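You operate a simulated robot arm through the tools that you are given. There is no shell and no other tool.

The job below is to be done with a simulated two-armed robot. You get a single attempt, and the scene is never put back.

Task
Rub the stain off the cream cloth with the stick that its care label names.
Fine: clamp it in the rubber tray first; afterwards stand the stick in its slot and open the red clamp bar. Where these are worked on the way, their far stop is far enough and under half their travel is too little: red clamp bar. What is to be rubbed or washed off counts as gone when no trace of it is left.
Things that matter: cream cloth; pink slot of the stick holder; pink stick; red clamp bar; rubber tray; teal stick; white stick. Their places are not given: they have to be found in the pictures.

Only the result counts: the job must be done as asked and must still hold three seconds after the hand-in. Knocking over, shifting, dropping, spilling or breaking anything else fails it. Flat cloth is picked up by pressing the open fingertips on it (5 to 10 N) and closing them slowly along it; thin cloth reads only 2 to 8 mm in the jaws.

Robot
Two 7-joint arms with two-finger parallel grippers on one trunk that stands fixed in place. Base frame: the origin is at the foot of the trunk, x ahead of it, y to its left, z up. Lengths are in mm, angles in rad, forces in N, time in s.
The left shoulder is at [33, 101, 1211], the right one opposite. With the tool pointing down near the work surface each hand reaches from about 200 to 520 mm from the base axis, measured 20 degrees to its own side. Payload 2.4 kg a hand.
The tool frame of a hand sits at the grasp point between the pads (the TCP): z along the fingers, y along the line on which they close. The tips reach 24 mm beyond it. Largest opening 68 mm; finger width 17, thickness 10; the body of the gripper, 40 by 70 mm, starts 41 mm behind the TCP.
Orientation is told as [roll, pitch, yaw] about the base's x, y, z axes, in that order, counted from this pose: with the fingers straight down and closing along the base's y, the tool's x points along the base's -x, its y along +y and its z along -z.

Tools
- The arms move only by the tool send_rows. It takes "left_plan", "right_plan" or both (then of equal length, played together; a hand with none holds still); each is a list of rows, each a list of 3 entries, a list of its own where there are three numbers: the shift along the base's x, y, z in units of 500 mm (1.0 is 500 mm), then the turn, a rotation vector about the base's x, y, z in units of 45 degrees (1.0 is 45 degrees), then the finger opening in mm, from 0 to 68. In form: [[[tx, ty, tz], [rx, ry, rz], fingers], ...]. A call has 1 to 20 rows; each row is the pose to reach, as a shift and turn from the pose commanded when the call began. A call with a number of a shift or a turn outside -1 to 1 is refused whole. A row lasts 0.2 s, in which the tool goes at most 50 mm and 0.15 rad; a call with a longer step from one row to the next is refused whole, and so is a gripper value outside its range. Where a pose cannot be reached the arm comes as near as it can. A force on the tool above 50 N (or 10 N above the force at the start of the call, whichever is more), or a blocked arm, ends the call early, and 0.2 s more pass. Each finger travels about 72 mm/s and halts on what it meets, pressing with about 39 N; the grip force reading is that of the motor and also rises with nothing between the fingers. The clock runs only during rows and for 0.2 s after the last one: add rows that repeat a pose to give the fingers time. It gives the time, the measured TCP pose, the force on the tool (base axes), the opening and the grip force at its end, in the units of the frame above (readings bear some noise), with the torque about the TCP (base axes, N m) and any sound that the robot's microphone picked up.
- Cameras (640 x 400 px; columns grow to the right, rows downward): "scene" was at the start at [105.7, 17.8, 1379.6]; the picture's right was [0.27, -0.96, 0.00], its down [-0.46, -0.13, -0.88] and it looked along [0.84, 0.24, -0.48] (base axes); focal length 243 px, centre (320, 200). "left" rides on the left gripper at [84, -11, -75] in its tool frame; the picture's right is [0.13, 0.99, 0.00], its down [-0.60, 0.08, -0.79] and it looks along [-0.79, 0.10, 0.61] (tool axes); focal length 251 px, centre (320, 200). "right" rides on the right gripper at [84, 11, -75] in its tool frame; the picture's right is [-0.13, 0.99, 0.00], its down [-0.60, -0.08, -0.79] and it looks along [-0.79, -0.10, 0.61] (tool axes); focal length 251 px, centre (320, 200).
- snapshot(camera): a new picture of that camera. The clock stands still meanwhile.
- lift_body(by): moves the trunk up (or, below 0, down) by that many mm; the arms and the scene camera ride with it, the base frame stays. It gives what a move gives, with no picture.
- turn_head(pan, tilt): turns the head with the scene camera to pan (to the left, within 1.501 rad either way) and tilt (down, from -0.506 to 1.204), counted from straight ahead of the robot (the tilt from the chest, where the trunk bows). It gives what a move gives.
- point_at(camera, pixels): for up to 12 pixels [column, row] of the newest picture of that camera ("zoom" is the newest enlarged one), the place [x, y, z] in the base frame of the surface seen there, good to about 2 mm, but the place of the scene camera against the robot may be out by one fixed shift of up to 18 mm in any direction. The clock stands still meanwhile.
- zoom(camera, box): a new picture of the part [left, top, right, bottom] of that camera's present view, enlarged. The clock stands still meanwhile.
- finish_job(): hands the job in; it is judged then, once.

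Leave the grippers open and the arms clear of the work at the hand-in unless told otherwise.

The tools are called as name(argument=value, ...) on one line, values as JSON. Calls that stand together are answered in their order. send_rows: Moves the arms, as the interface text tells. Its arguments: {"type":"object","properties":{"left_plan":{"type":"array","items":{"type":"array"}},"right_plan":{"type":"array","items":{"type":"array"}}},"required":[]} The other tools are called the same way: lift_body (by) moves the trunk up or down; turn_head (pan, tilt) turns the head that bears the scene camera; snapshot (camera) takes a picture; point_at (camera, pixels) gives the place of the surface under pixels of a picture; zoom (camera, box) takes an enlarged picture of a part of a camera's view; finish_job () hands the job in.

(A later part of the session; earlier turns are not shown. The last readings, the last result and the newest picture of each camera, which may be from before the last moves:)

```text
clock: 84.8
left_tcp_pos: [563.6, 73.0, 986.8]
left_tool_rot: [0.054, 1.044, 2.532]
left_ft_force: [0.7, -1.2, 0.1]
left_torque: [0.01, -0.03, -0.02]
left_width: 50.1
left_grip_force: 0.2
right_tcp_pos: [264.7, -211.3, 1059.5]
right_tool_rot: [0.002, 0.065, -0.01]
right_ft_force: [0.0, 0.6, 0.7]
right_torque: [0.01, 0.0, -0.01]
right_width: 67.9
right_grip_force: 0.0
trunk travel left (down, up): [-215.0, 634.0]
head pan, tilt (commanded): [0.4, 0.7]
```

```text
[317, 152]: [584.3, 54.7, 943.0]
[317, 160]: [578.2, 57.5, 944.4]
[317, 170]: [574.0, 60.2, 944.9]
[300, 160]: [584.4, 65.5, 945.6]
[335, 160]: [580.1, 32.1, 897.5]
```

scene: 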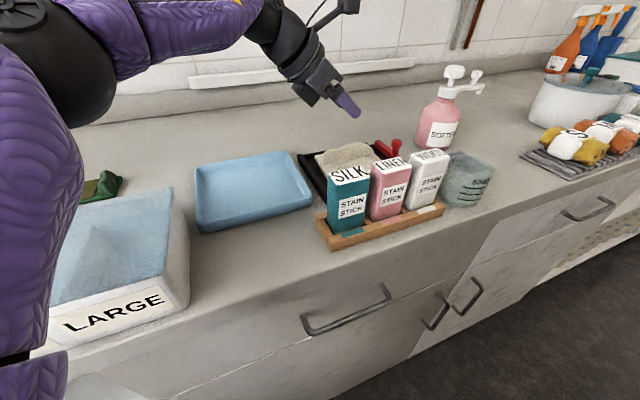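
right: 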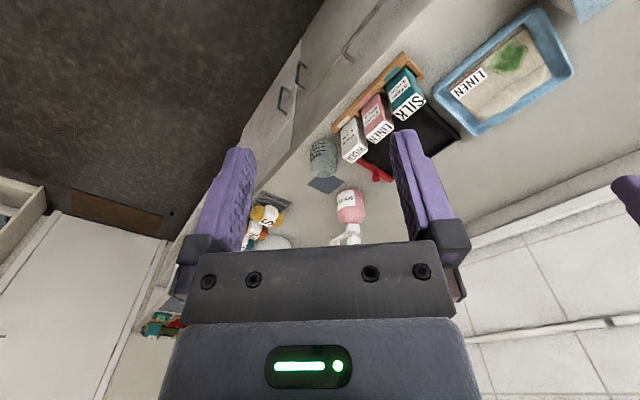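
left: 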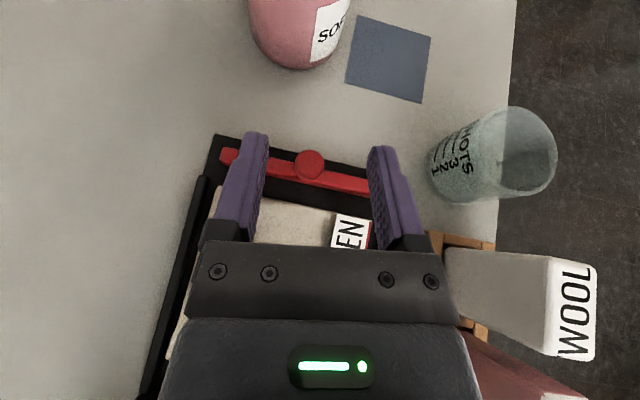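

Knob at ≈ (579, 62). I lower around it to TCP (570, 68, 944).

send_rows(left_plan=[[[0.0128, -0.0094, -0.03], [0, 0, 0], 45], [[0.0128, -0.0094, -0.06], [0, 0, 0], 45], [[0.0128, -0.0094, -0.085], [0, 0, 0], 45], [[0.0128, -0.0094, -0.085], [0, 0, 0], 45]])

snapshot(camera="left")

```text
clock: 85.8
left_tcp_pos: [569.8, 68.9, 945.3]
left_tool_rot: [0.052, 1.046, 2.532]
left_ft_force: [-0.7, 0.3, 0.1]
left_torque: [-0.01, -0.04, 0.01]
left_width: 44.8
left_grip_force: 0.0
right_tcp_pos: [265.2, -211.5, 1058.9]
right_tool_rot: [0.002, 0.064, -0.011]
right_ft_force: [0.9, -0.2, 0.5]
right_torque: [0.0, 0.03, 0.01]
right_width: 68.0
right_grip_force: 0.2
trunk travel left (down, up): [-215.0, 634.0]
head pan, tilt (commanded): [0.4, 0.7]
```

```text
taken
```

left: 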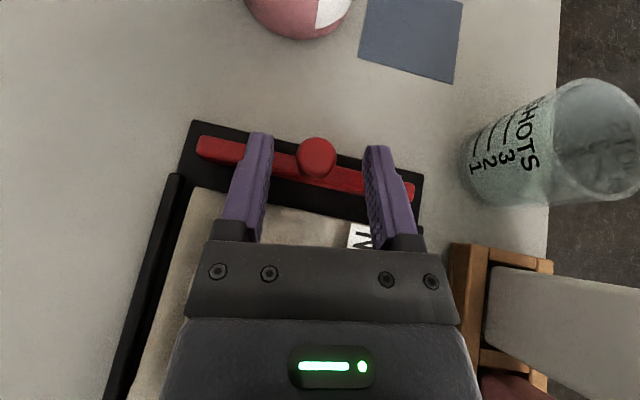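

The knob is centred at (317,157). Close on it.

send_rows(left_plan=[[[0, 0, 0], [0, 0, 0], 28], [[0, 0, 0], [0, 0, 0], 16], [[0, 0, 0], [0, 0, 0], 6], [[0, 0, 0], [0, 0, 0], 4], [[0, 0, 0], [0, 0, 0], 4]])

send_rows(left_plan=[[[-0.0035, 0.0035, 0], [0, 0, 0], 4], [[-0.0071, 0.0071, 0], [0, 0, 0], 4], [[-0.0106, 0.0106, 0], [0, 0, 0], 4], [[-0.0141, 0.0141, 0], [0, 0, 0], 4], [[-0.0177, 0.0177, 0], [0, 0, 0], 4], [[-0.0212, 0.0212, 0], [0, 0, 0], 4], [[-0.0247, 0.0247, 0], [0, 0, 0], 4], [[-0.0247, 0.0247, 0], [0, 0, 0], 4]])

snapshot(camera="left")

```text
clock: 87.0
left_tcp_pos: [570.8, 71.6, 944.0]
left_tool_rot: [0.052, 1.048, 2.536]
left_ft_force: [11.3, 10.2, 3.6]
left_torque: [0.52, -0.21, 0.09]
left_width: 18.5
left_grip_force: 36.6
right_tcp_pos: [265.6, -209.1, 1060.3]
right_tool_rot: [-0.001, 0.065, -0.01]
right_ft_force: [-0.4, 0.4, -0.2]
right_torque: [-0.04, 0.03, 0.0]
right_width: 67.7
right_grip_force: 0.0
trunk travel left (down, up): [-215.0, 634.0]
head pan, tilt (commanded): [0.4, 0.7]
```

```text
clock: 88.8
left_tcp_pos: [559.3, 81.5, 944.2]
left_tool_rot: [0.055, 1.047, 2.536]
left_ft_force: [17.4, 11.9, 5.4]
left_torque: [0.28, -0.34, 0.09]
left_width: 18.4
left_grip_force: 35.9
right_tcp_pos: [266.5, -209.3, 1060.4]
right_tool_rot: [0.001, 0.065, -0.009]
right_ft_force: [-0.6, -0.2, 0.2]
right_torque: [0.02, 0.03, 0.01]
right_width: 67.9
right_grip_force: 0.1
trunk travel left (down, up): [-215.0, 634.0]
head pan, tilt (commanded): [0.4, 0.7]
```

```text
taken
```

left: 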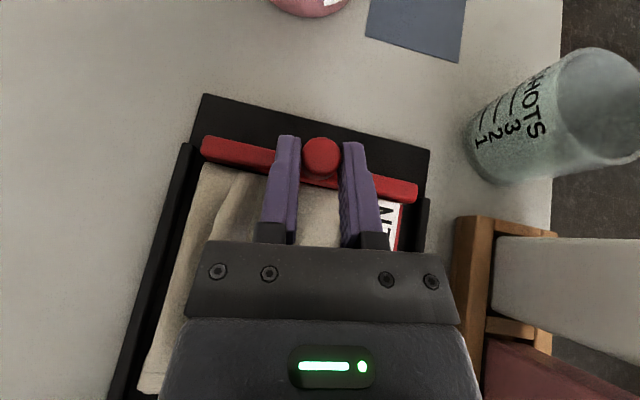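

The bar has slid about half way and is at the cloth's edge; only side stress (20 N) shows. I relieve it 2 mm and continue inward 12.5 mm in small steps, watching the cloth.

send_rows(left_plan=[[[0.002, 0.002, 0], [0, 0, 0], 4], [[-0.0015, 0.0055, 0], [0, 0, 0], 4], [[-0.005, 0.009, 0], [0, 0, 0], 4], [[-0.0086, 0.0126, 0], [0, 0, 0], 4], [[-0.0121, 0.0161, 0], [0, 0, 0], 4], [[-0.0157, 0.0197, 0], [0, 0, 0], 4], [[-0.0157, 0.0197, 0], [0, 0, 0], 4]])

snapshot(camera="left")

point_at(camera="left", pixels=[[322, 140], [322, 150], [322, 158], [215, 145], [410, 190], [240, 165], [395, 205]])

```text
clock: 90.4
left_tcp_pos: [552.4, 88.9, 944.0]
left_tool_rot: [0.054, 1.044, 2.532]
left_ft_force: [24.9, -11.0, -4.4]
left_torque: [0.1, -0.64, -0.04]
left_width: 18.4
left_grip_force: 35.8
right_tcp_pos: [267.9, -212.1, 1058.8]
right_tool_rot: [0.002, 0.068, -0.011]
right_ft_force: [0.6, 0.1, -0.1]
right_torque: [-0.02, 0.01, -0.02]
right_width: 68.1
right_grip_force: 0.1
trunk travel left (down, up): [-215.0, 634.0]
head pan, tilt (commanded): [0.4, 0.7]
```

```text
taken
```

left: 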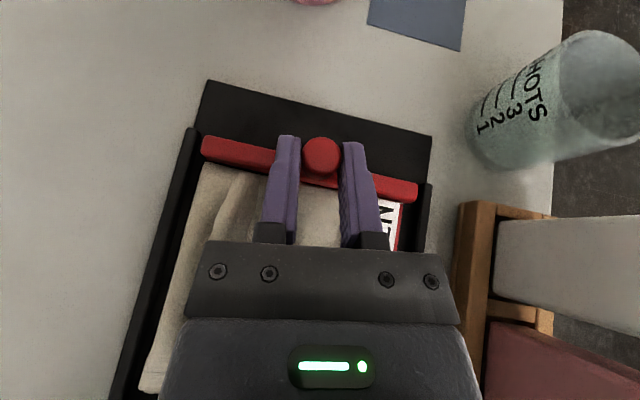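

```text
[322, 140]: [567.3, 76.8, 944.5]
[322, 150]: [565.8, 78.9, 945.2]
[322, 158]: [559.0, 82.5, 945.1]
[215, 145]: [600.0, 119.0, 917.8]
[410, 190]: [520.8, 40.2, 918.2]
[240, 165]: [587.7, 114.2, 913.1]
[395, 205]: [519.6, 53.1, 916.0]
```

The bar is practically at its inner stop (knob ≈ (562, 81)) and it seems to have pushed the cloth along by ~9 mm rather than riding over it. I pull 3 mm more to be sure it's at the stop, then release and look.

send_rows(left_plan=[[[-0.003, 0.003, 0], [0, 0, 0], 2], [[-0.006, 0.006, 0], [0, 0, 0], 2], [[-0.006, 0.006, 0], [0, 0, 0], 2]])

snapshot(camera="left")

point_at(camera="left", pixels=[[322, 135], [322, 145], [322, 152], [215, 140], [410, 185], [235, 160], [395, 205]])

```text
clock: 91.2
left_tcp_pos: [548.4, 93.8, 944.1]
left_tool_rot: [0.051, 1.041, 2.533]
left_ft_force: [12.6, -7.8, -5.9]
left_torque: [0.46, 0.07, -0.13]
left_width: 18.3
left_grip_force: 36.3
right_tcp_pos: [266.3, -211.5, 1056.9]
right_tool_rot: [0.003, 0.063, -0.01]
right_ft_force: [0.2, 0.2, 0.0]
right_torque: [0.01, 0.0, 0.0]
right_width: 68.1
right_grip_force: 0.1
trunk travel left (down, up): [-215.0, 634.0]
head pan, tilt (commanded): [0.4, 0.7]
```

```text
taken
```

left: 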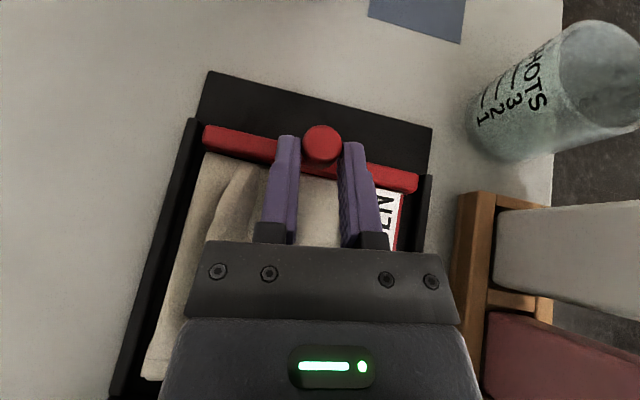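

```text
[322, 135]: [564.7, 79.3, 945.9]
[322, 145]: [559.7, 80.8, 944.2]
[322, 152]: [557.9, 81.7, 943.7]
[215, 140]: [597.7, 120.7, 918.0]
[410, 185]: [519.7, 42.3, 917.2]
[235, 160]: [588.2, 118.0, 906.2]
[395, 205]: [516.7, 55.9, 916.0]
```

The grip slips, so the bar is at its inner stop (knob u≈338.6). Release and rise straight up, then inspect.

send_rows(left_plan=[[[0.003, -0.003, 0], [0, 0, 0], 14], [[0.003, -0.003, 0], [0, 0, 0], 34], [[0.003, -0.003, 0], [0, 0, 0], 44], [[0.0, 0.0, 0.04], [0, 0, 0], 44], [[-0.03, 0.03, 0.11], [0, 0, 0], 44], [[-0.06, 0.06, 0.15], [0, 0, 0], 44], [[-0.06, 0.06, 0.15], [0, 0, 0], 44]])

snapshot(camera="left")

zoom(camera="left", box=[200, 40, 440, 190])

```text
clock: 92.8
left_tcp_pos: [517.3, 123.9, 1021.6]
left_tool_rot: [0.052, 1.044, 2.533]
left_ft_force: [0.4, -0.4, -0.4]
left_torque: [-0.03, -0.01, -0.03]
left_width: 44.1
left_grip_force: 0.0
right_tcp_pos: [264.7, -209.9, 1060.1]
right_tool_rot: [0.002, 0.065, -0.011]
right_ft_force: [0.7, 0.1, 0.0]
right_torque: [0.01, -0.03, 0.01]
right_width: 67.5
right_grip_force: 0.0
trunk travel left (down, up): [-215.0, 634.0]
head pan, tilt (commanded): [0.4, 0.7]
```

```text
taken
```

left: 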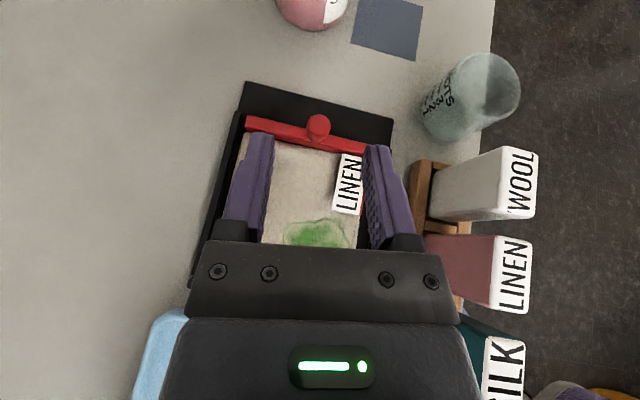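

```text
2.67 times, centred on (320, 115) of left
```

zoom: 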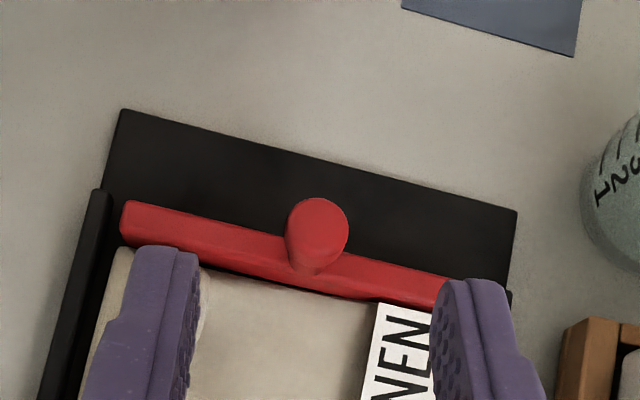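

The bar is closed and right against the cloth's edge. I move the hand back to see the whole tray and the opposite rim.

send_rows(left_plan=[[[-0.04, 0.04, 0.0], [0, 0, 0], 68], [[-0.08, 0.08, 0.02], [0, 0, 0], 68], [[-0.1, 0.12, 0.03], [0, 0, 0], 68]])

snapshot(camera="left")

zoom(camera="left", box=[220, 40, 420, 240])

```text
clock: 93.6
left_tcp_pos: [465.8, 182.9, 1037.0]
left_tool_rot: [0.051, 1.047, 2.532]
left_ft_force: [-0.5, 0.1, 0.0]
left_torque: [-0.02, -0.02, 0.0]
left_width: 68.0
left_grip_force: 0.0
right_tcp_pos: [265.1, -209.6, 1059.2]
right_tool_rot: [0.001, 0.065, -0.011]
right_ft_force: [0.6, -0.4, 0.8]
right_torque: [0.02, 0.05, -0.02]
right_width: 68.1
right_grip_force: 0.0
trunk travel left (down, up): [-215.0, 634.0]
head pan, tilt (commanded): [0.4, 0.7]
```

```text
taken
```

left: 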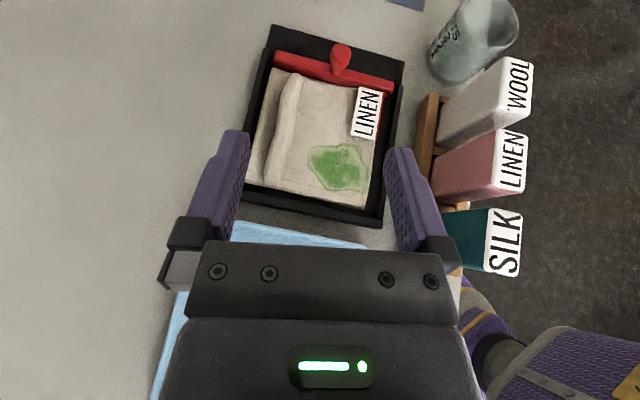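

```text
2.00 times, centred on (320, 140) of left
```

zoom: 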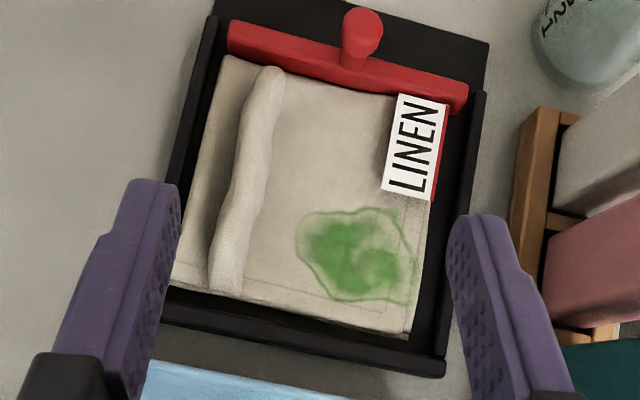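

zoom(camera="left", box=[290, 170, 400, 235])

point_at(camera="left", pixels=[[320, 196], [320, 200], [320, 204], [320, 208], [320, 212], [320, 216], [365, 205], [365, 209], [365, 213], [365, 217], [265, 190], [265, 195]])

```text
5.82 times, centred on (345, 202) of left
```

zoom: 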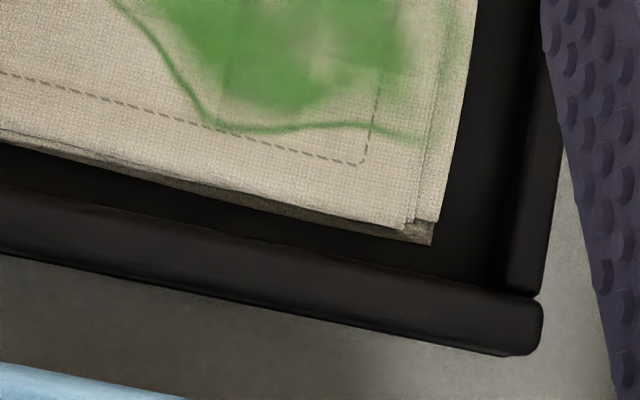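

```text
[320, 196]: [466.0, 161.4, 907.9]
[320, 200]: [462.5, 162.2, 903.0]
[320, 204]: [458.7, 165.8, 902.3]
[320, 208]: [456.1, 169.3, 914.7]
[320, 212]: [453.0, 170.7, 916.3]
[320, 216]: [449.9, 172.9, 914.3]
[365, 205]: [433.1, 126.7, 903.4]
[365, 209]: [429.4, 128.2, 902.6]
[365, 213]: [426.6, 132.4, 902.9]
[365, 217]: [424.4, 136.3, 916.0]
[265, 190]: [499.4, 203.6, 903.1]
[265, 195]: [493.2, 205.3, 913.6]
```

zoom(camera="left", box=[250, 30, 410, 130])

point_at(camera="left", pixels=[[310, 74], [310, 78], [310, 82], [310, 86], [340, 82], [340, 86], [340, 90], [372, 88], [372, 94], [278, 70], [385, 92], [338, 50]])

```text
4.00 times, centred on (330, 80) of left
```

zoom: 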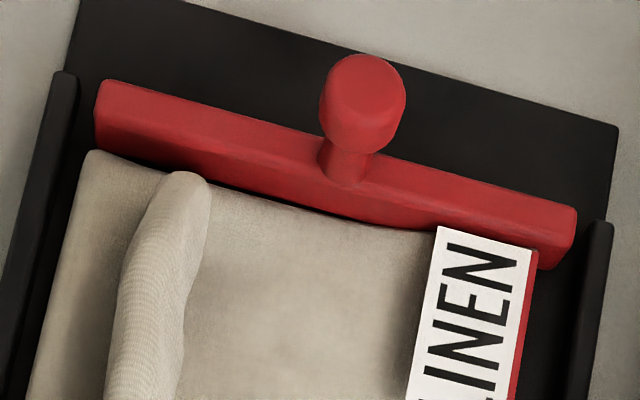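

```text
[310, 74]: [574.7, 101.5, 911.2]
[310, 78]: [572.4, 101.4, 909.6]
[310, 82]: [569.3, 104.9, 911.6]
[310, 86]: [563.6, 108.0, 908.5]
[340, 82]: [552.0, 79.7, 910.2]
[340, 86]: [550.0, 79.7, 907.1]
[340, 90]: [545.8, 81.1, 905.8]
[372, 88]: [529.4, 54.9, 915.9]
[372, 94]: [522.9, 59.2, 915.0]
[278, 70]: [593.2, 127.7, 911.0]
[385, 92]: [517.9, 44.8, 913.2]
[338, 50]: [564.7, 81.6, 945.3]
```

The cloth (≈112–116 mm) now lies against the closed bar with only ~10 mm to the opposite rim, so it is held in the tray. Next the pink LINEN stick. I move the left hand up over the stick holder to look straight down at it.

send_rows(left_plan=[[[-0.02, -0.03, 0.06], [0, 0, 0], 68], [[-0.05, -0.08, 0.09], [0, 0, 0], 68], [[-0.1, -0.13, 0.1], [0, 0, 0], 68], [[-0.14, -0.18, 0.1], [0, 0, 0], 68], [[-0.14, -0.18, 0.1], [0, 0, 0], 68]])

snapshot(camera="left")

snapshot(camera="scene")

```text
clock: 94.8
left_tcp_pos: [398.1, 93.8, 1085.3]
left_tool_rot: [0.054, 1.047, 2.535]
left_ft_force: [0.2, 0.3, 0.6]
left_torque: [0.01, 0.05, 0.0]
left_width: 68.0
left_grip_force: 0.0
right_tcp_pos: [264.8, -210.4, 1059.4]
right_tool_rot: [0.001, 0.064, -0.01]
right_ft_force: [-0.5, 0.3, -0.3]
right_torque: [-0.03, -0.01, 0.01]
right_width: 67.9
right_grip_force: 0.1
trunk travel left (down, up): [-215.0, 634.0]
head pan, tilt (commanded): [0.4, 0.7]
```

```text
taken
```

left: 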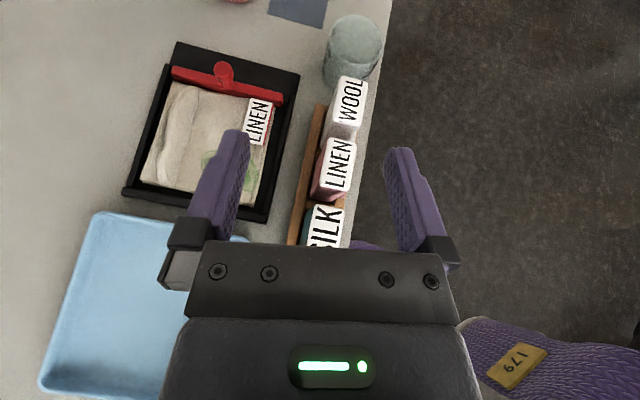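

```text
taken
```

scene: 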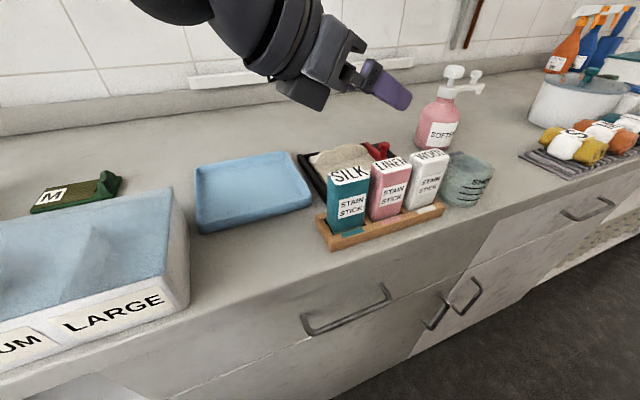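

I zoom on the stick tops and measure the corners of the pink top, its neighbours and the holder.

zoom(camera="left", box=[280, 70, 392, 250])

zoom(camera="left", box=[290, 100, 386, 250])

```text
2.22 times, centred on (336, 160) of left
```

zoom: 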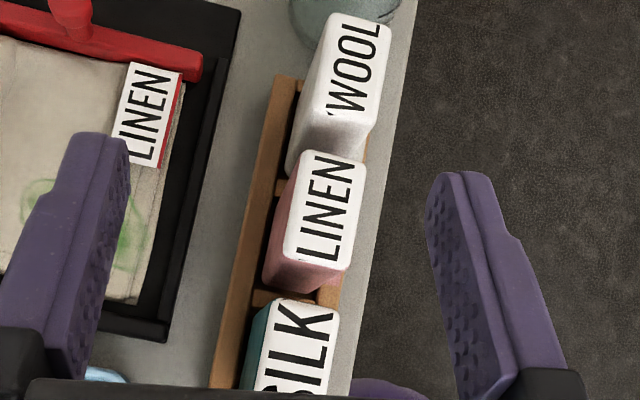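

```text
2.67 times, centred on (338, 175) of left
```

zoom: 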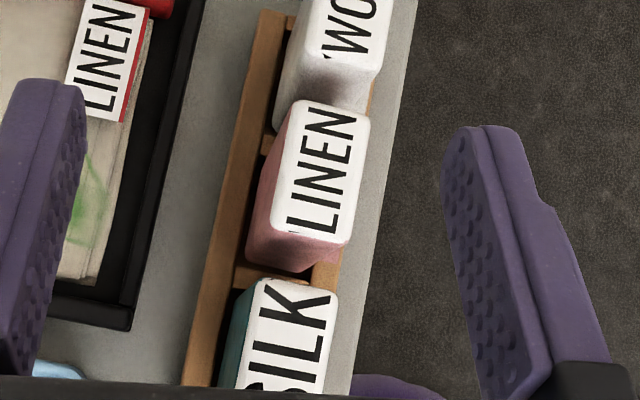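

point_at(camera="zoom", pixels=[[302, 106], [363, 119], [345, 238], [275, 228], [320, 172], [325, 10], [385, 8], [250, 290], [330, 298], [290, 350], [258, 250], [225, 200]])

point_at(camera="zoom", pixels=[[278, 120], [300, 118], [355, 180], [310, 238], [283, 170], [262, 145], [252, 180], [240, 275], [330, 275], [272, 30], [360, 70], [320, 75]])

```text
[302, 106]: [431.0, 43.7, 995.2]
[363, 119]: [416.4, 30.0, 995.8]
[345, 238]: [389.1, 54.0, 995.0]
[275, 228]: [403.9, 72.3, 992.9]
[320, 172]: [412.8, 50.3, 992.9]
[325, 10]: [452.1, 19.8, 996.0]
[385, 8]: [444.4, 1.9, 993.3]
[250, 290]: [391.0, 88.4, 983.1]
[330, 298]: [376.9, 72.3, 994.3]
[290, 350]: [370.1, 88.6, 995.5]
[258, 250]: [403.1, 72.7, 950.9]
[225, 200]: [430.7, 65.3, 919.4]
```

```text
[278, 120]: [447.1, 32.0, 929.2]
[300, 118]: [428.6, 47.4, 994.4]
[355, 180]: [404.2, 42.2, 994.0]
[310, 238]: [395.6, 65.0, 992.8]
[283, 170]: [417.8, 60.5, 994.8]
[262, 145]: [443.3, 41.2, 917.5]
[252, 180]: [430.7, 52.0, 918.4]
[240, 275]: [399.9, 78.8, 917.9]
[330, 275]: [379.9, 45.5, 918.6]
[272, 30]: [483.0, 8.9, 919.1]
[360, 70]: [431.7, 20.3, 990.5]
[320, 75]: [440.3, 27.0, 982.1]
```

Pink top: centre ≈ (410, 50), 40 mm along the row, 24 mm across; tops at 995, holder rails at 919. I'll grip it across the 24 mm side with the tool tilted 30° along the row, so the hand stays above the teal stick. First, to (410, 50, 1060) with that orientation.

send_rows(left_plan=[[[0.006, -0.022, 0], [0.114, 0.123, -0.042], 60], [[0.012, -0.044, 0], [0.228, 0.247, -0.084], 60], [[0.018, -0.066, -0.02], [0.343, 0.37, -0.126], 60], [[0.024, -0.088, -0.05], [0.457, 0.494, -0.168], 60], [[0.024, -0.088, -0.05], [0.457, 0.494, -0.168], 60]])

snapshot(camera="left")

snapshot(camera="scene")

```text
clock: 96.0
left_tcp_pos: [410.6, 50.3, 1059.6]
left_tool_rot: [0.013, 0.52, 2.37]
left_ft_force: [1.0, -0.5, 0.2]
left_torque: [0.02, 0.01, -0.01]
left_width: 60.0
left_grip_force: 0.0
right_tcp_pos: [265.2, -210.7, 1059.8]
right_tool_rot: [0.001, 0.065, -0.011]
right_ft_force: [0.8, 0.0, 0.5]
right_torque: [0.0, 0.01, 0.03]
right_width: 67.9
right_grip_force: 0.0
trunk travel left (down, up): [-215.0, 634.0]
head pan, tilt (commanded): [0.4, 0.7]
```

```text
taken
```

left: 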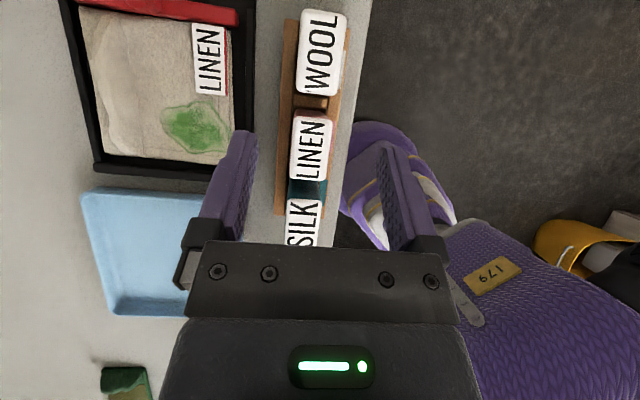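

```text
taken
```

scene: 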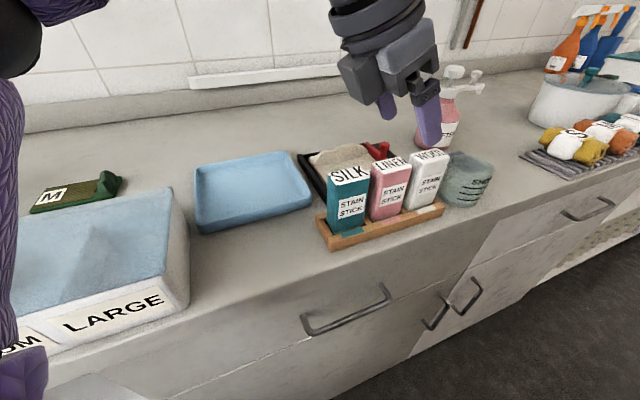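

Well aligned with the row. I measure the pink top once more from this straight view.

zoom(camera="left", box=[250, 90, 378, 210])

point_at(camera="left", pixels=[[299, 115], [329, 119], [326, 177], [293, 174], [311, 147], [296, 145], [328, 148], [313, 114], [308, 178], [318, 97], [305, 203], [322, 205]])

```text
3.33 times, centred on (314, 150) of left
```

zoom: 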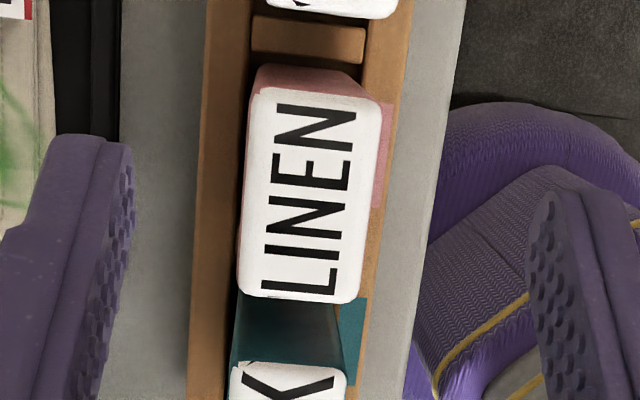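

```text
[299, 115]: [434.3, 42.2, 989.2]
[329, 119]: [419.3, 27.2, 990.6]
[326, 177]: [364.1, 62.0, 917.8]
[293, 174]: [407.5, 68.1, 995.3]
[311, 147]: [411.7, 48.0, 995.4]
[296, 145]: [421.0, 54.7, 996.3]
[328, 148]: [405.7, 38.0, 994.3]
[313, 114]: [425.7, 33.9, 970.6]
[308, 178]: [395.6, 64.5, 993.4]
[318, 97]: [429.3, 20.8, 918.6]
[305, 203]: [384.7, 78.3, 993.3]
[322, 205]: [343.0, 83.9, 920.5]
```

Centre (411, 49). I lower to z≈975 with the fingers on either side (60 mm open).

send_rows(left_plan=[[[0.0028, -0.0028, -0.06], [0, 0, 0], 60], [[0.0028, -0.0028, -0.12], [0, 0, 0], 60], [[0.0028, -0.0028, -0.15], [0, 0, 0], 60], [[0.0028, -0.0028, -0.168], [0, 0, 0], 60], [[0.0028, -0.0028, -0.168], [0, 0, 0], 60]])

snapshot(camera="left")

zoom(camera="scene", box=[300, 80, 480, 260])

```text
clock: 97.2
left_tcp_pos: [409.6, 47.3, 980.0]
left_tool_rot: [0.008, 0.525, 2.366]
left_ft_force: [5.9, 1.6, 44.4]
left_torque: [1.86, 1.72, -0.3]
left_width: 60.1
left_grip_force: 0.0
right_tcp_pos: [263.9, -210.8, 1060.5]
right_tool_rot: [0.002, 0.063, -0.01]
right_ft_force: [0.5, -0.6, 0.2]
right_torque: [0.02, -0.01, 0.01]
right_width: 67.8
right_grip_force: 0.2
trunk travel left (down, up): [-215.0, 634.0]
head pan, tilt (commanded): [0.4, 0.7]
```

```text
taken
```

left: 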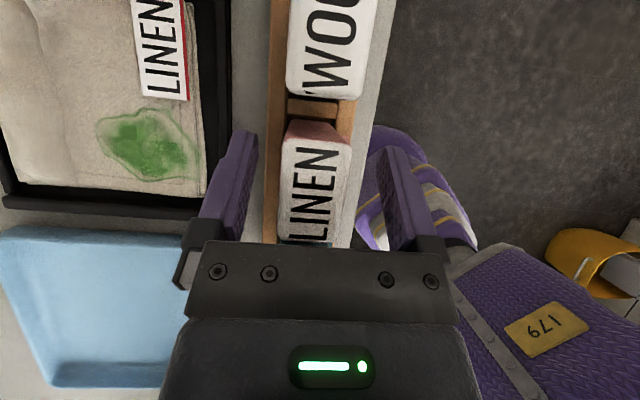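

```text
2.22 times, centred on (390, 170) of scene
```

zoom: 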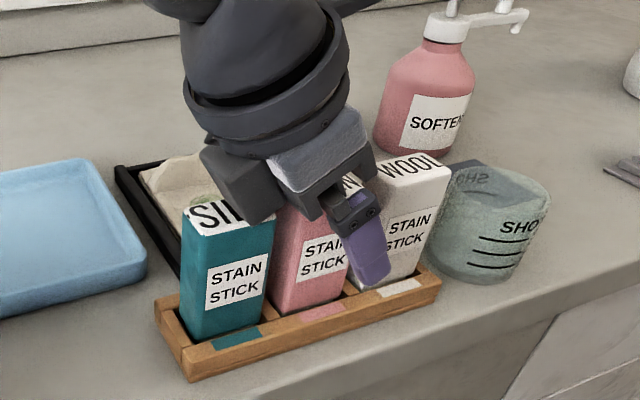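

The gripper's housing touches the teal stick's top (44 N, about 57 mm behind the TCP). I raise 12 mm at once.

send_rows(left_plan=[[[0, 0, 0.015], [0, 0, 0], 60], [[0, 0, 0.03], [0, 0, 0], 60], [[0, 0, 0.03], [0, 0, 0], 60]])

zoom(camera="scene", box=[300, 80, 480, 260])

```text
clock: 98.0
left_tcp_pos: [410.8, 48.6, 991.0]
left_tool_rot: [0.012, 0.516, 2.37]
left_ft_force: [-0.4, -0.8, -0.7]
left_torque: [0.02, -0.03, 0.02]
left_width: 60.2
left_grip_force: 0.1
right_tcp_pos: [264.5, -210.1, 1058.7]
right_tool_rot: [0.002, 0.065, -0.01]
right_ft_force: [-0.4, 0.2, 0.3]
right_torque: [0.03, -0.03, -0.02]
right_width: 67.9
right_grip_force: 0.0
trunk travel left (down, up): [-215.0, 634.0]
head pan, tilt (commanded): [0.4, 0.7]
```

```text
2.22 times, centred on (390, 170) of scene
```

zoom: 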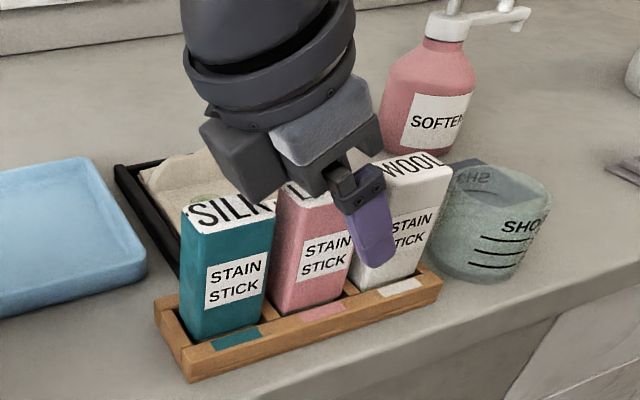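

Clear again, and the teal stick stands as before. The dark housing under the gripper sets the height limit, so I'll grip the pink stick at z≈986 (about 30 mm overlap with its top, 5 mm clear of the teal).

send_rows(left_plan=[[[0, 0, -0.009], [0, 0, 0], 60], [[0, 0, -0.009], [0, 0, 0], 46], [[0, 0, -0.009], [0, 0, 0], 36], [[0, 0, -0.009], [0, 0, 0], 29], [[0, 0, -0.009], [0, 0, 0], 24], [[0, 0, -0.009], [0, 0, 0], 20], [[0, 0, -0.009], [0, 0, 0], 16], [[0, 0, -0.009], [0, 0, 0], 12]])

zoom(camera="scene", box=[300, 80, 480, 260])

snapshot(camera="left")

```text
clock: 99.8
left_tcp_pos: [410.0, 49.1, 987.2]
left_tool_rot: [0.011, 0.519, 2.368]
left_ft_force: [2.5, 2.0, -0.6]
left_torque: [0.12, -0.17, -0.03]
left_width: 26.6
left_grip_force: 38.9
right_tcp_pos: [265.9, -209.6, 1059.8]
right_tool_rot: [0.001, 0.064, -0.01]
right_ft_force: [0.9, 0.1, -0.2]
right_torque: [0.03, 0.01, -0.04]
right_width: 67.8
right_grip_force: 0.1
trunk travel left (down, up): [-215.0, 634.0]
head pan, tilt (commanded): [0.4, 0.7]
```

```text
2.22 times, centred on (390, 170) of scene
```

zoom: 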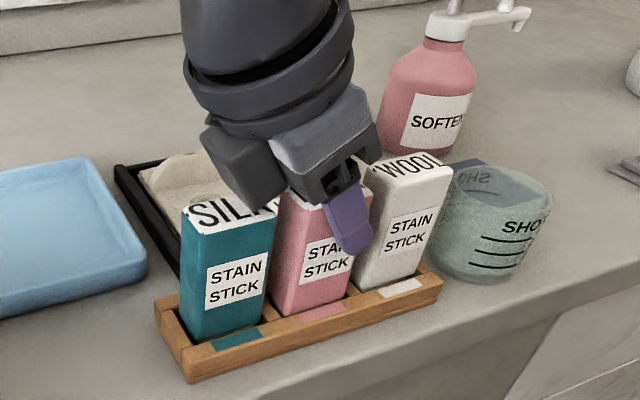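

```text
taken
```

left: 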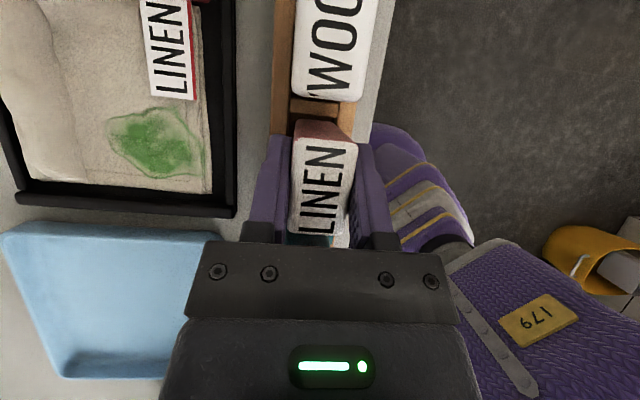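

Gripped: 26.6 mm, 39 N. I remember this pose (P0 = (410.0, 49.1, 987.2)) for the return. Now lift straight up 70 mm, slowly at first.

send_rows(left_plan=[[[0, 0, 0.01], [0, 0, 0], 12], [[0, 0, 0.025], [0, 0, 0], 12], [[0, 0, 0.05], [0, 0, 0], 12], [[0, 0, 0.08], [0, 0, 0], 12], [[0, 0, 0.11], [0, 0, 0], 12], [[0, 0, 0.14], [0, 0, 0], 12], [[0, 0, 0.14], [0, 0, 0], 12]])

snapshot(camera="scene")

snapshot(camera="left")

```text
clock: 101.4
left_tcp_pos: [409.1, 48.7, 1057.0]
left_tool_rot: [0.014, 0.518, 2.369]
left_ft_force: [-0.5, 0.8, -1.1]
left_torque: [0.02, 0.03, 0.0]
left_width: 26.7
left_grip_force: 38.8
right_tcp_pos: [265.0, -211.0, 1059.1]
right_tool_rot: [0.002, 0.065, -0.011]
right_ft_force: [0.9, 0.9, 0.6]
right_torque: [0.0, -0.04, -0.01]
right_width: 68.0
right_grip_force: 0.2
trunk travel left (down, up): [-215.0, 634.0]
head pan, tilt (commanded): [0.4, 0.7]
```

```text
taken
```

scene: 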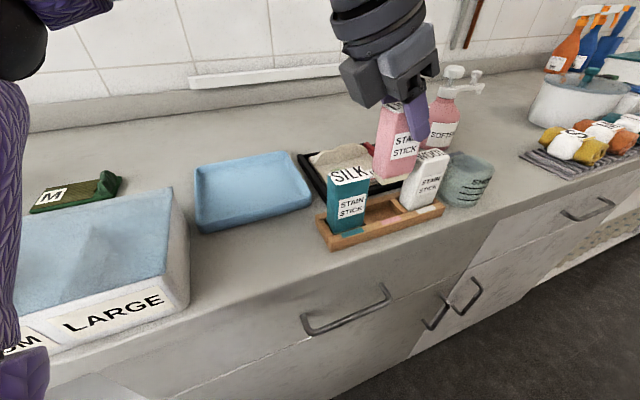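

```text
taken
```

left: 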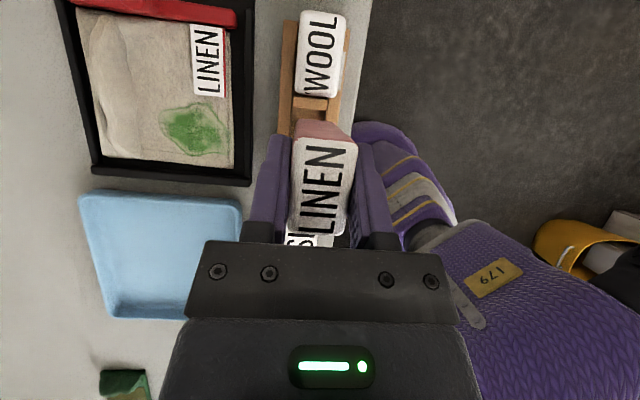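

The stick is out and steady. I measure the stain's extent on the cloth from here.

point_at(camera="left", pixels=[[195, 130], [163, 118], [228, 125], [200, 105], [190, 152], [215, 155], [175, 110], [228, 145], [160, 128], [210, 110], [232, 165], [115, 155]])

zoom(camera="left", box=[70, 0, 270, 200])

zoom(camera="scene", box=[340, 60, 480, 220])

```text
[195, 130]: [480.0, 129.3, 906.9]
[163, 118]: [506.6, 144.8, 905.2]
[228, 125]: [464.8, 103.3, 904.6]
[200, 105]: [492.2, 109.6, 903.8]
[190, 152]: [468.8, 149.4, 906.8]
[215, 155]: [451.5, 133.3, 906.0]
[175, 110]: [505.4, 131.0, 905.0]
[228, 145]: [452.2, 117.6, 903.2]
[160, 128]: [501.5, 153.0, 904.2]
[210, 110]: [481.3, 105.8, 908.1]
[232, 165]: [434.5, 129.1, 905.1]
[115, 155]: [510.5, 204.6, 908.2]
```

```text
2.00 times, centred on (170, 100) of left
```

zoom: 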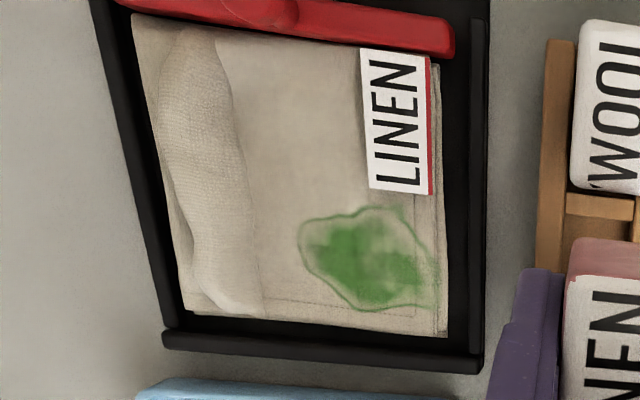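

```text
2.50 times, centred on (410, 140) of scene
```

zoom: 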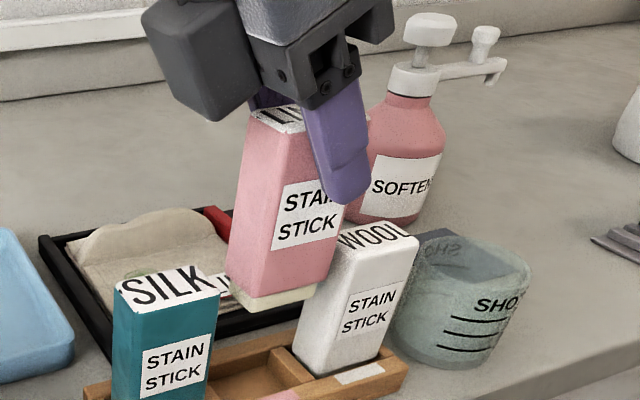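

The stain spans about u 224–271, v 402–463, centred near (480, 131). The stick's cream tip is at the bottom. I carry it over the stain's middle, keeping height.

send_rows(left_plan=[[[0.047, 0.0545, 0], [0, 0, 0], 12], [[0.094, 0.109, 0], [0, 0, 0], 12], [[0.141, 0.1636, 0], [0, 0, 0], 12], [[0.141, 0.1636, 0], [0, 0, 0], 12]])

snapshot(camera="left")

snapshot(camera="scene")

```text
clock: 102.4
left_tcp_pos: [479.9, 131.7, 1057.9]
left_tool_rot: [0.012, 0.518, 2.368]
left_ft_force: [-0.2, -0.1, -2.3]
left_torque: [0.02, -0.04, -0.02]
left_width: 26.6
left_grip_force: 39.5
right_tcp_pos: [264.3, -210.1, 1059.7]
right_tool_rot: [0.003, 0.065, -0.009]
right_ft_force: [-0.6, 0.4, -0.4]
right_torque: [0.0, -0.06, 0.02]
right_width: 68.1
right_grip_force: 0.0
trunk travel left (down, up): [-215.0, 634.0]
head pan, tilt (commanded): [0.4, 0.7]
```

```text
taken
```

left: 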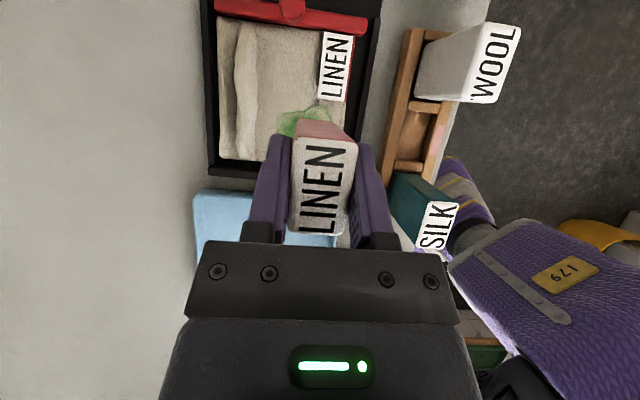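

```text
taken
```

scene: 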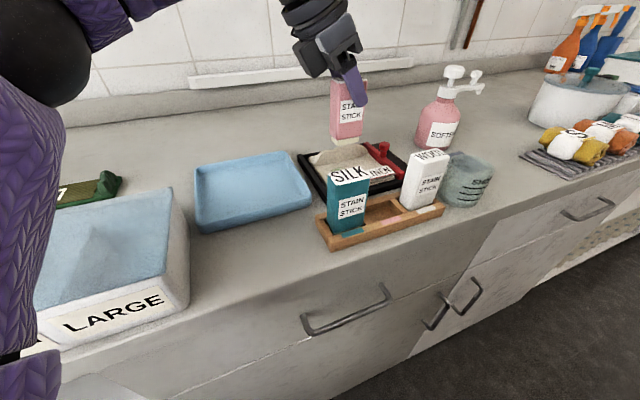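

Over the stain. I lower to z≈1005 first, then feel for contact.

send_rows(left_plan=[[[0, 0, -0.04], [0, 0, 0], 12], [[0, 0, -0.08], [0, 0, 0], 12], [[0, 0, -0.106], [0, 0, 0], 12], [[0, 0, -0.106], [0, 0, 0], 12]])

send_rows(left_plan=[[[0, 0, -0.004], [0, 0, 0], 12], [[0, 0, -0.008], [0, 0, 0], 12], [[0, 0, -0.012], [0, 0, 0], 12], [[0, 0, -0.012], [0, 0, 0], 12]])

```text
clock: 103.4
left_tcp_pos: [481.5, 131.7, 1005.5]
left_tool_rot: [0.014, 0.519, 2.369]
left_ft_force: [-0.6, -1.0, -0.7]
left_torque: [0.0, 0.0, -0.04]
left_width: 26.4
left_grip_force: 39.0
right_tcp_pos: [264.8, -210.9, 1059.8]
right_tool_rot: [0.001, 0.064, -0.01]
right_ft_force: [-0.2, 0.7, -0.8]
right_torque: [0.01, -0.02, 0.01]
right_width: 67.8
right_grip_force: 0.2
trunk travel left (down, up): [-215.0, 634.0]
head pan, tilt (commanded): [0.4, 0.7]
```

```text
clock: 104.4
left_tcp_pos: [480.2, 131.8, 997.4]
left_tool_rot: [0.013, 0.519, 2.365]
left_ft_force: [0.5, -0.2, -0.4]
left_torque: [0.01, 0.04, 0.04]
left_width: 26.3
left_grip_force: 38.8
right_tcp_pos: [265.1, -210.4, 1059.7]
right_tool_rot: [0.003, 0.063, -0.011]
right_ft_force: [0.7, -0.3, 0.8]
right_torque: [-0.01, 0.01, 0.02]
right_width: 68.1
right_grip_force: 0.1
trunk travel left (down, up): [-215.0, 634.0]
head pan, tilt (commanded): [0.4, 0.7]
```

No contact at 997. Continue down in 1.5 mm steps.

send_rows(left_plan=[[[0, 0, -0.003], [0, 0, 0], 12], [[0, 0, -0.006], [0, 0, 0], 12], [[0, 0, -0.009], [0, 0, 0], 12], [[0, 0, -0.009], [0, 0, 0], 12]])

```text
clock: 105.4
left_tcp_pos: [478.4, 129.7, 995.7]
left_tool_rot: [0.01, 0.525, 2.367]
left_ft_force: [2.8, 1.9, 33.1]
left_torque: [0.32, -0.18, 0.04]
left_width: 26.7
left_grip_force: 38.6
right_tcp_pos: [264.0, -211.1, 1060.8]
right_tool_rot: [0.001, 0.063, -0.01]
right_ft_force: [0.4, -0.5, 0.5]
right_torque: [-0.02, 0.0, 0.01]
right_width: 68.0
right_grip_force: 0.0
trunk travel left (down, up): [-215.0, 634.0]
head pan, tilt (commanded): [0.4, 0.7]
```

Contact at z≈996 (33 N at the deepest command). I ease up 2 mm for about 10 N and do a first test stroke of ±18 mm across the stain, then look.

send_rows(left_plan=[[[0, 0, 0.004], [0, 0, 0], 12], [[-0.0127, -0.0127, 0.004], [0, 0, 0], 12], [[-0.0255, -0.0255, 0.004], [0, 0, 0], 12], [[-0.0127, -0.0127, 0.004], [0, 0, 0], 12], [[0, 0, 0.004], [0, 0, 0], 12], [[0.0127, 0.0127, 0.004], [0, 0, 0], 12], [[0.0255, 0.0255, 0.004], [0, 0, 0], 12], [[0.0127, 0.0127, 0.004], [0, 0, 0], 12], [[0, 0, 0.004], [0, 0, 0], 12]])

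snapshot(camera="left")

zoom(camera="scene", box=[280, 60, 440, 220])

```text
clock: 107.4
left_tcp_pos: [481.1, 130.1, 996.9]
left_tool_rot: [0.012, 0.518, 2.369]
left_ft_force: [2.8, 3.8, 10.8]
left_torque: [0.28, -0.29, 0.03]
left_width: 26.4
left_grip_force: 38.8
right_tcp_pos: [264.5, -210.1, 1059.0]
right_tool_rot: [0.001, 0.066, -0.011]
right_ft_force: [0.6, 0.1, 1.0]
right_torque: [0.0, 0.01, -0.02]
right_width: 67.9
right_grip_force: 0.1
trunk travel left (down, up): [-215.0, 634.0]
head pan, tilt (commanded): [0.4, 0.7]
```

```text
taken
```

left: 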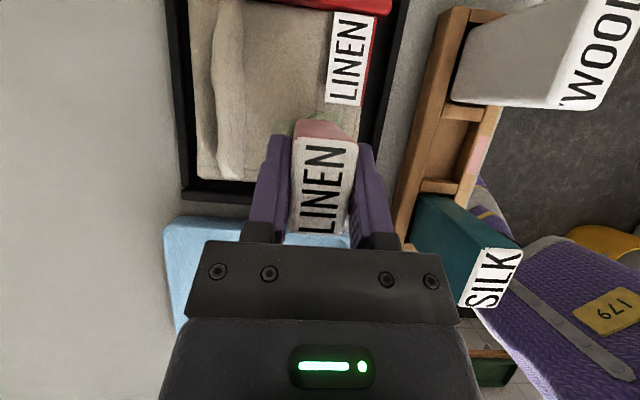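

```text
2.50 times, centred on (360, 140) of scene
```

zoom: 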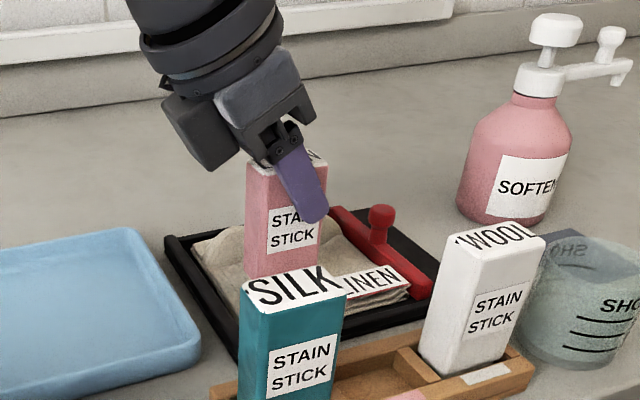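

The cloth stays put and the strokes run at about 11 N. I continue with strokes shifted 6 mm to either side so that the whole stain gets covered.

send_rows(left_plan=[[[0.0085, -0.0085, 0], [0, 0, 0], 12], [[-0.0085, -0.0255, 0], [0, 0, 0], 12], [[-0.0226, -0.0396, 0], [0, 0, 0], 12], [[-0.0056, -0.0226, 0], [0, 0, 0], 12], [[0.0113, -0.0057, 0], [0, 0, 0], 12], [[0.0283, 0.0113, 0], [0, 0, 0], 12], [[0.0424, 0.0254, 0], [0, 0, 0], 12], [[0.0255, 0.0085, 0], [0, 0, 0], 12], [[0.0085, -0.0085, 0], [0, 0, 0], 12], [[-0.0085, 0.0085, 0], [0, 0, 0], 12], [[-0.0255, -0.0085, 0], [0, 0, 0], 12], [[-0.0396, -0.0226, 0], [0, 0, 0], 12], [[-0.0226, -0.0056, 0], [0, 0, 0], 12], [[-0.0057, 0.0113, 0], [0, 0, 0], 12], [[0.0113, 0.0283, 0], [0, 0, 0], 12], [[0.0254, 0.0424, 0], [0, 0, 0], 12], [[0.0085, 0.0255, 0], [0, 0, 0], 12], [[-0.0085, 0.0085, 0], [0, 0, 0], 12], [[0, 0, 0], [0, 0, 0], 12]])

snapshot(camera="left")

```text
clock: 111.4
left_tcp_pos: [480.3, 130.4, 995.2]
left_tool_rot: [0.01, 0.519, 2.367]
left_ft_force: [-2.8, 2.3, 7.3]
left_torque: [0.17, 0.18, 0.01]
left_width: 26.2
left_grip_force: 38.6
right_tcp_pos: [263.9, -210.2, 1059.4]
right_tool_rot: [0.002, 0.064, -0.011]
right_ft_force: [-0.1, -0.1, -0.5]
right_torque: [0.03, -0.03, 0.02]
right_width: 67.9
right_grip_force: 0.0
trunk travel left (down, up): [-215.0, 634.0]
head pan, tilt (commanded): [0.4, 0.7]
```

```text
taken
```

left: 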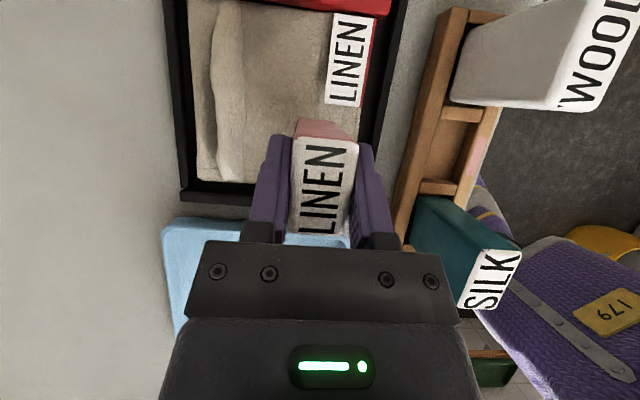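

No green shows beside the stick any more. I lift and go back above the holder (a free position) to see the whole stain area.

send_rows(left_plan=[[[0, 0, 0.03], [0, 0, 0], 12], [[0, 0, 0.08], [0, 0, 0], 12], [[0, 0, 0.123], [0, 0, 0], 12], [[-0.047, -0.0545, 0.123], [0, 0, 0], 12], [[-0.094, -0.109, 0.123], [0, 0, 0], 12], [[-0.141, -0.1636, 0.123], [0, 0, 0], 12], [[-0.141, -0.1636, 0.123], [0, 0, 0], 12]])

snapshot(camera="left")

zoom(camera="left", box=[130, 80, 250, 180])

```text
clock: 113.0
left_tcp_pos: [411.4, 47.5, 1056.1]
left_tool_rot: [0.012, 0.518, 2.369]
left_ft_force: [0.4, -0.4, -0.7]
left_torque: [-0.01, -0.02, 0.02]
left_width: 26.5
left_grip_force: 38.9
right_tcp_pos: [264.5, -210.2, 1059.6]
right_tool_rot: [0.002, 0.065, -0.01]
right_ft_force: [0.1, 0.2, 1.2]
right_torque: [0.01, 0.03, -0.05]
right_width: 67.7
right_grip_force: 0.1
trunk travel left (down, up): [-215.0, 634.0]
head pan, tilt (commanded): [0.4, 0.7]
```

```text
taken
```

left: 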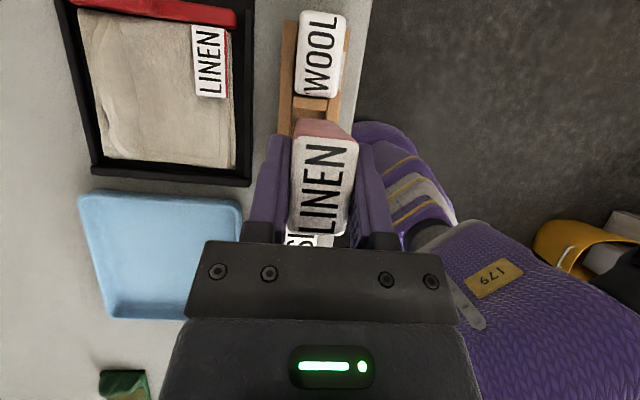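

```text
4.00 times, centred on (190, 130) of left
```

zoom: 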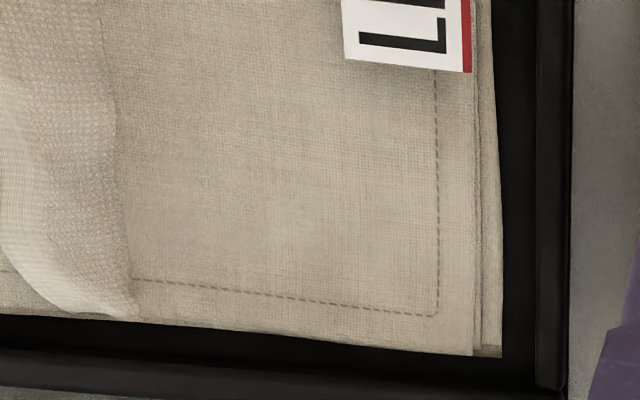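

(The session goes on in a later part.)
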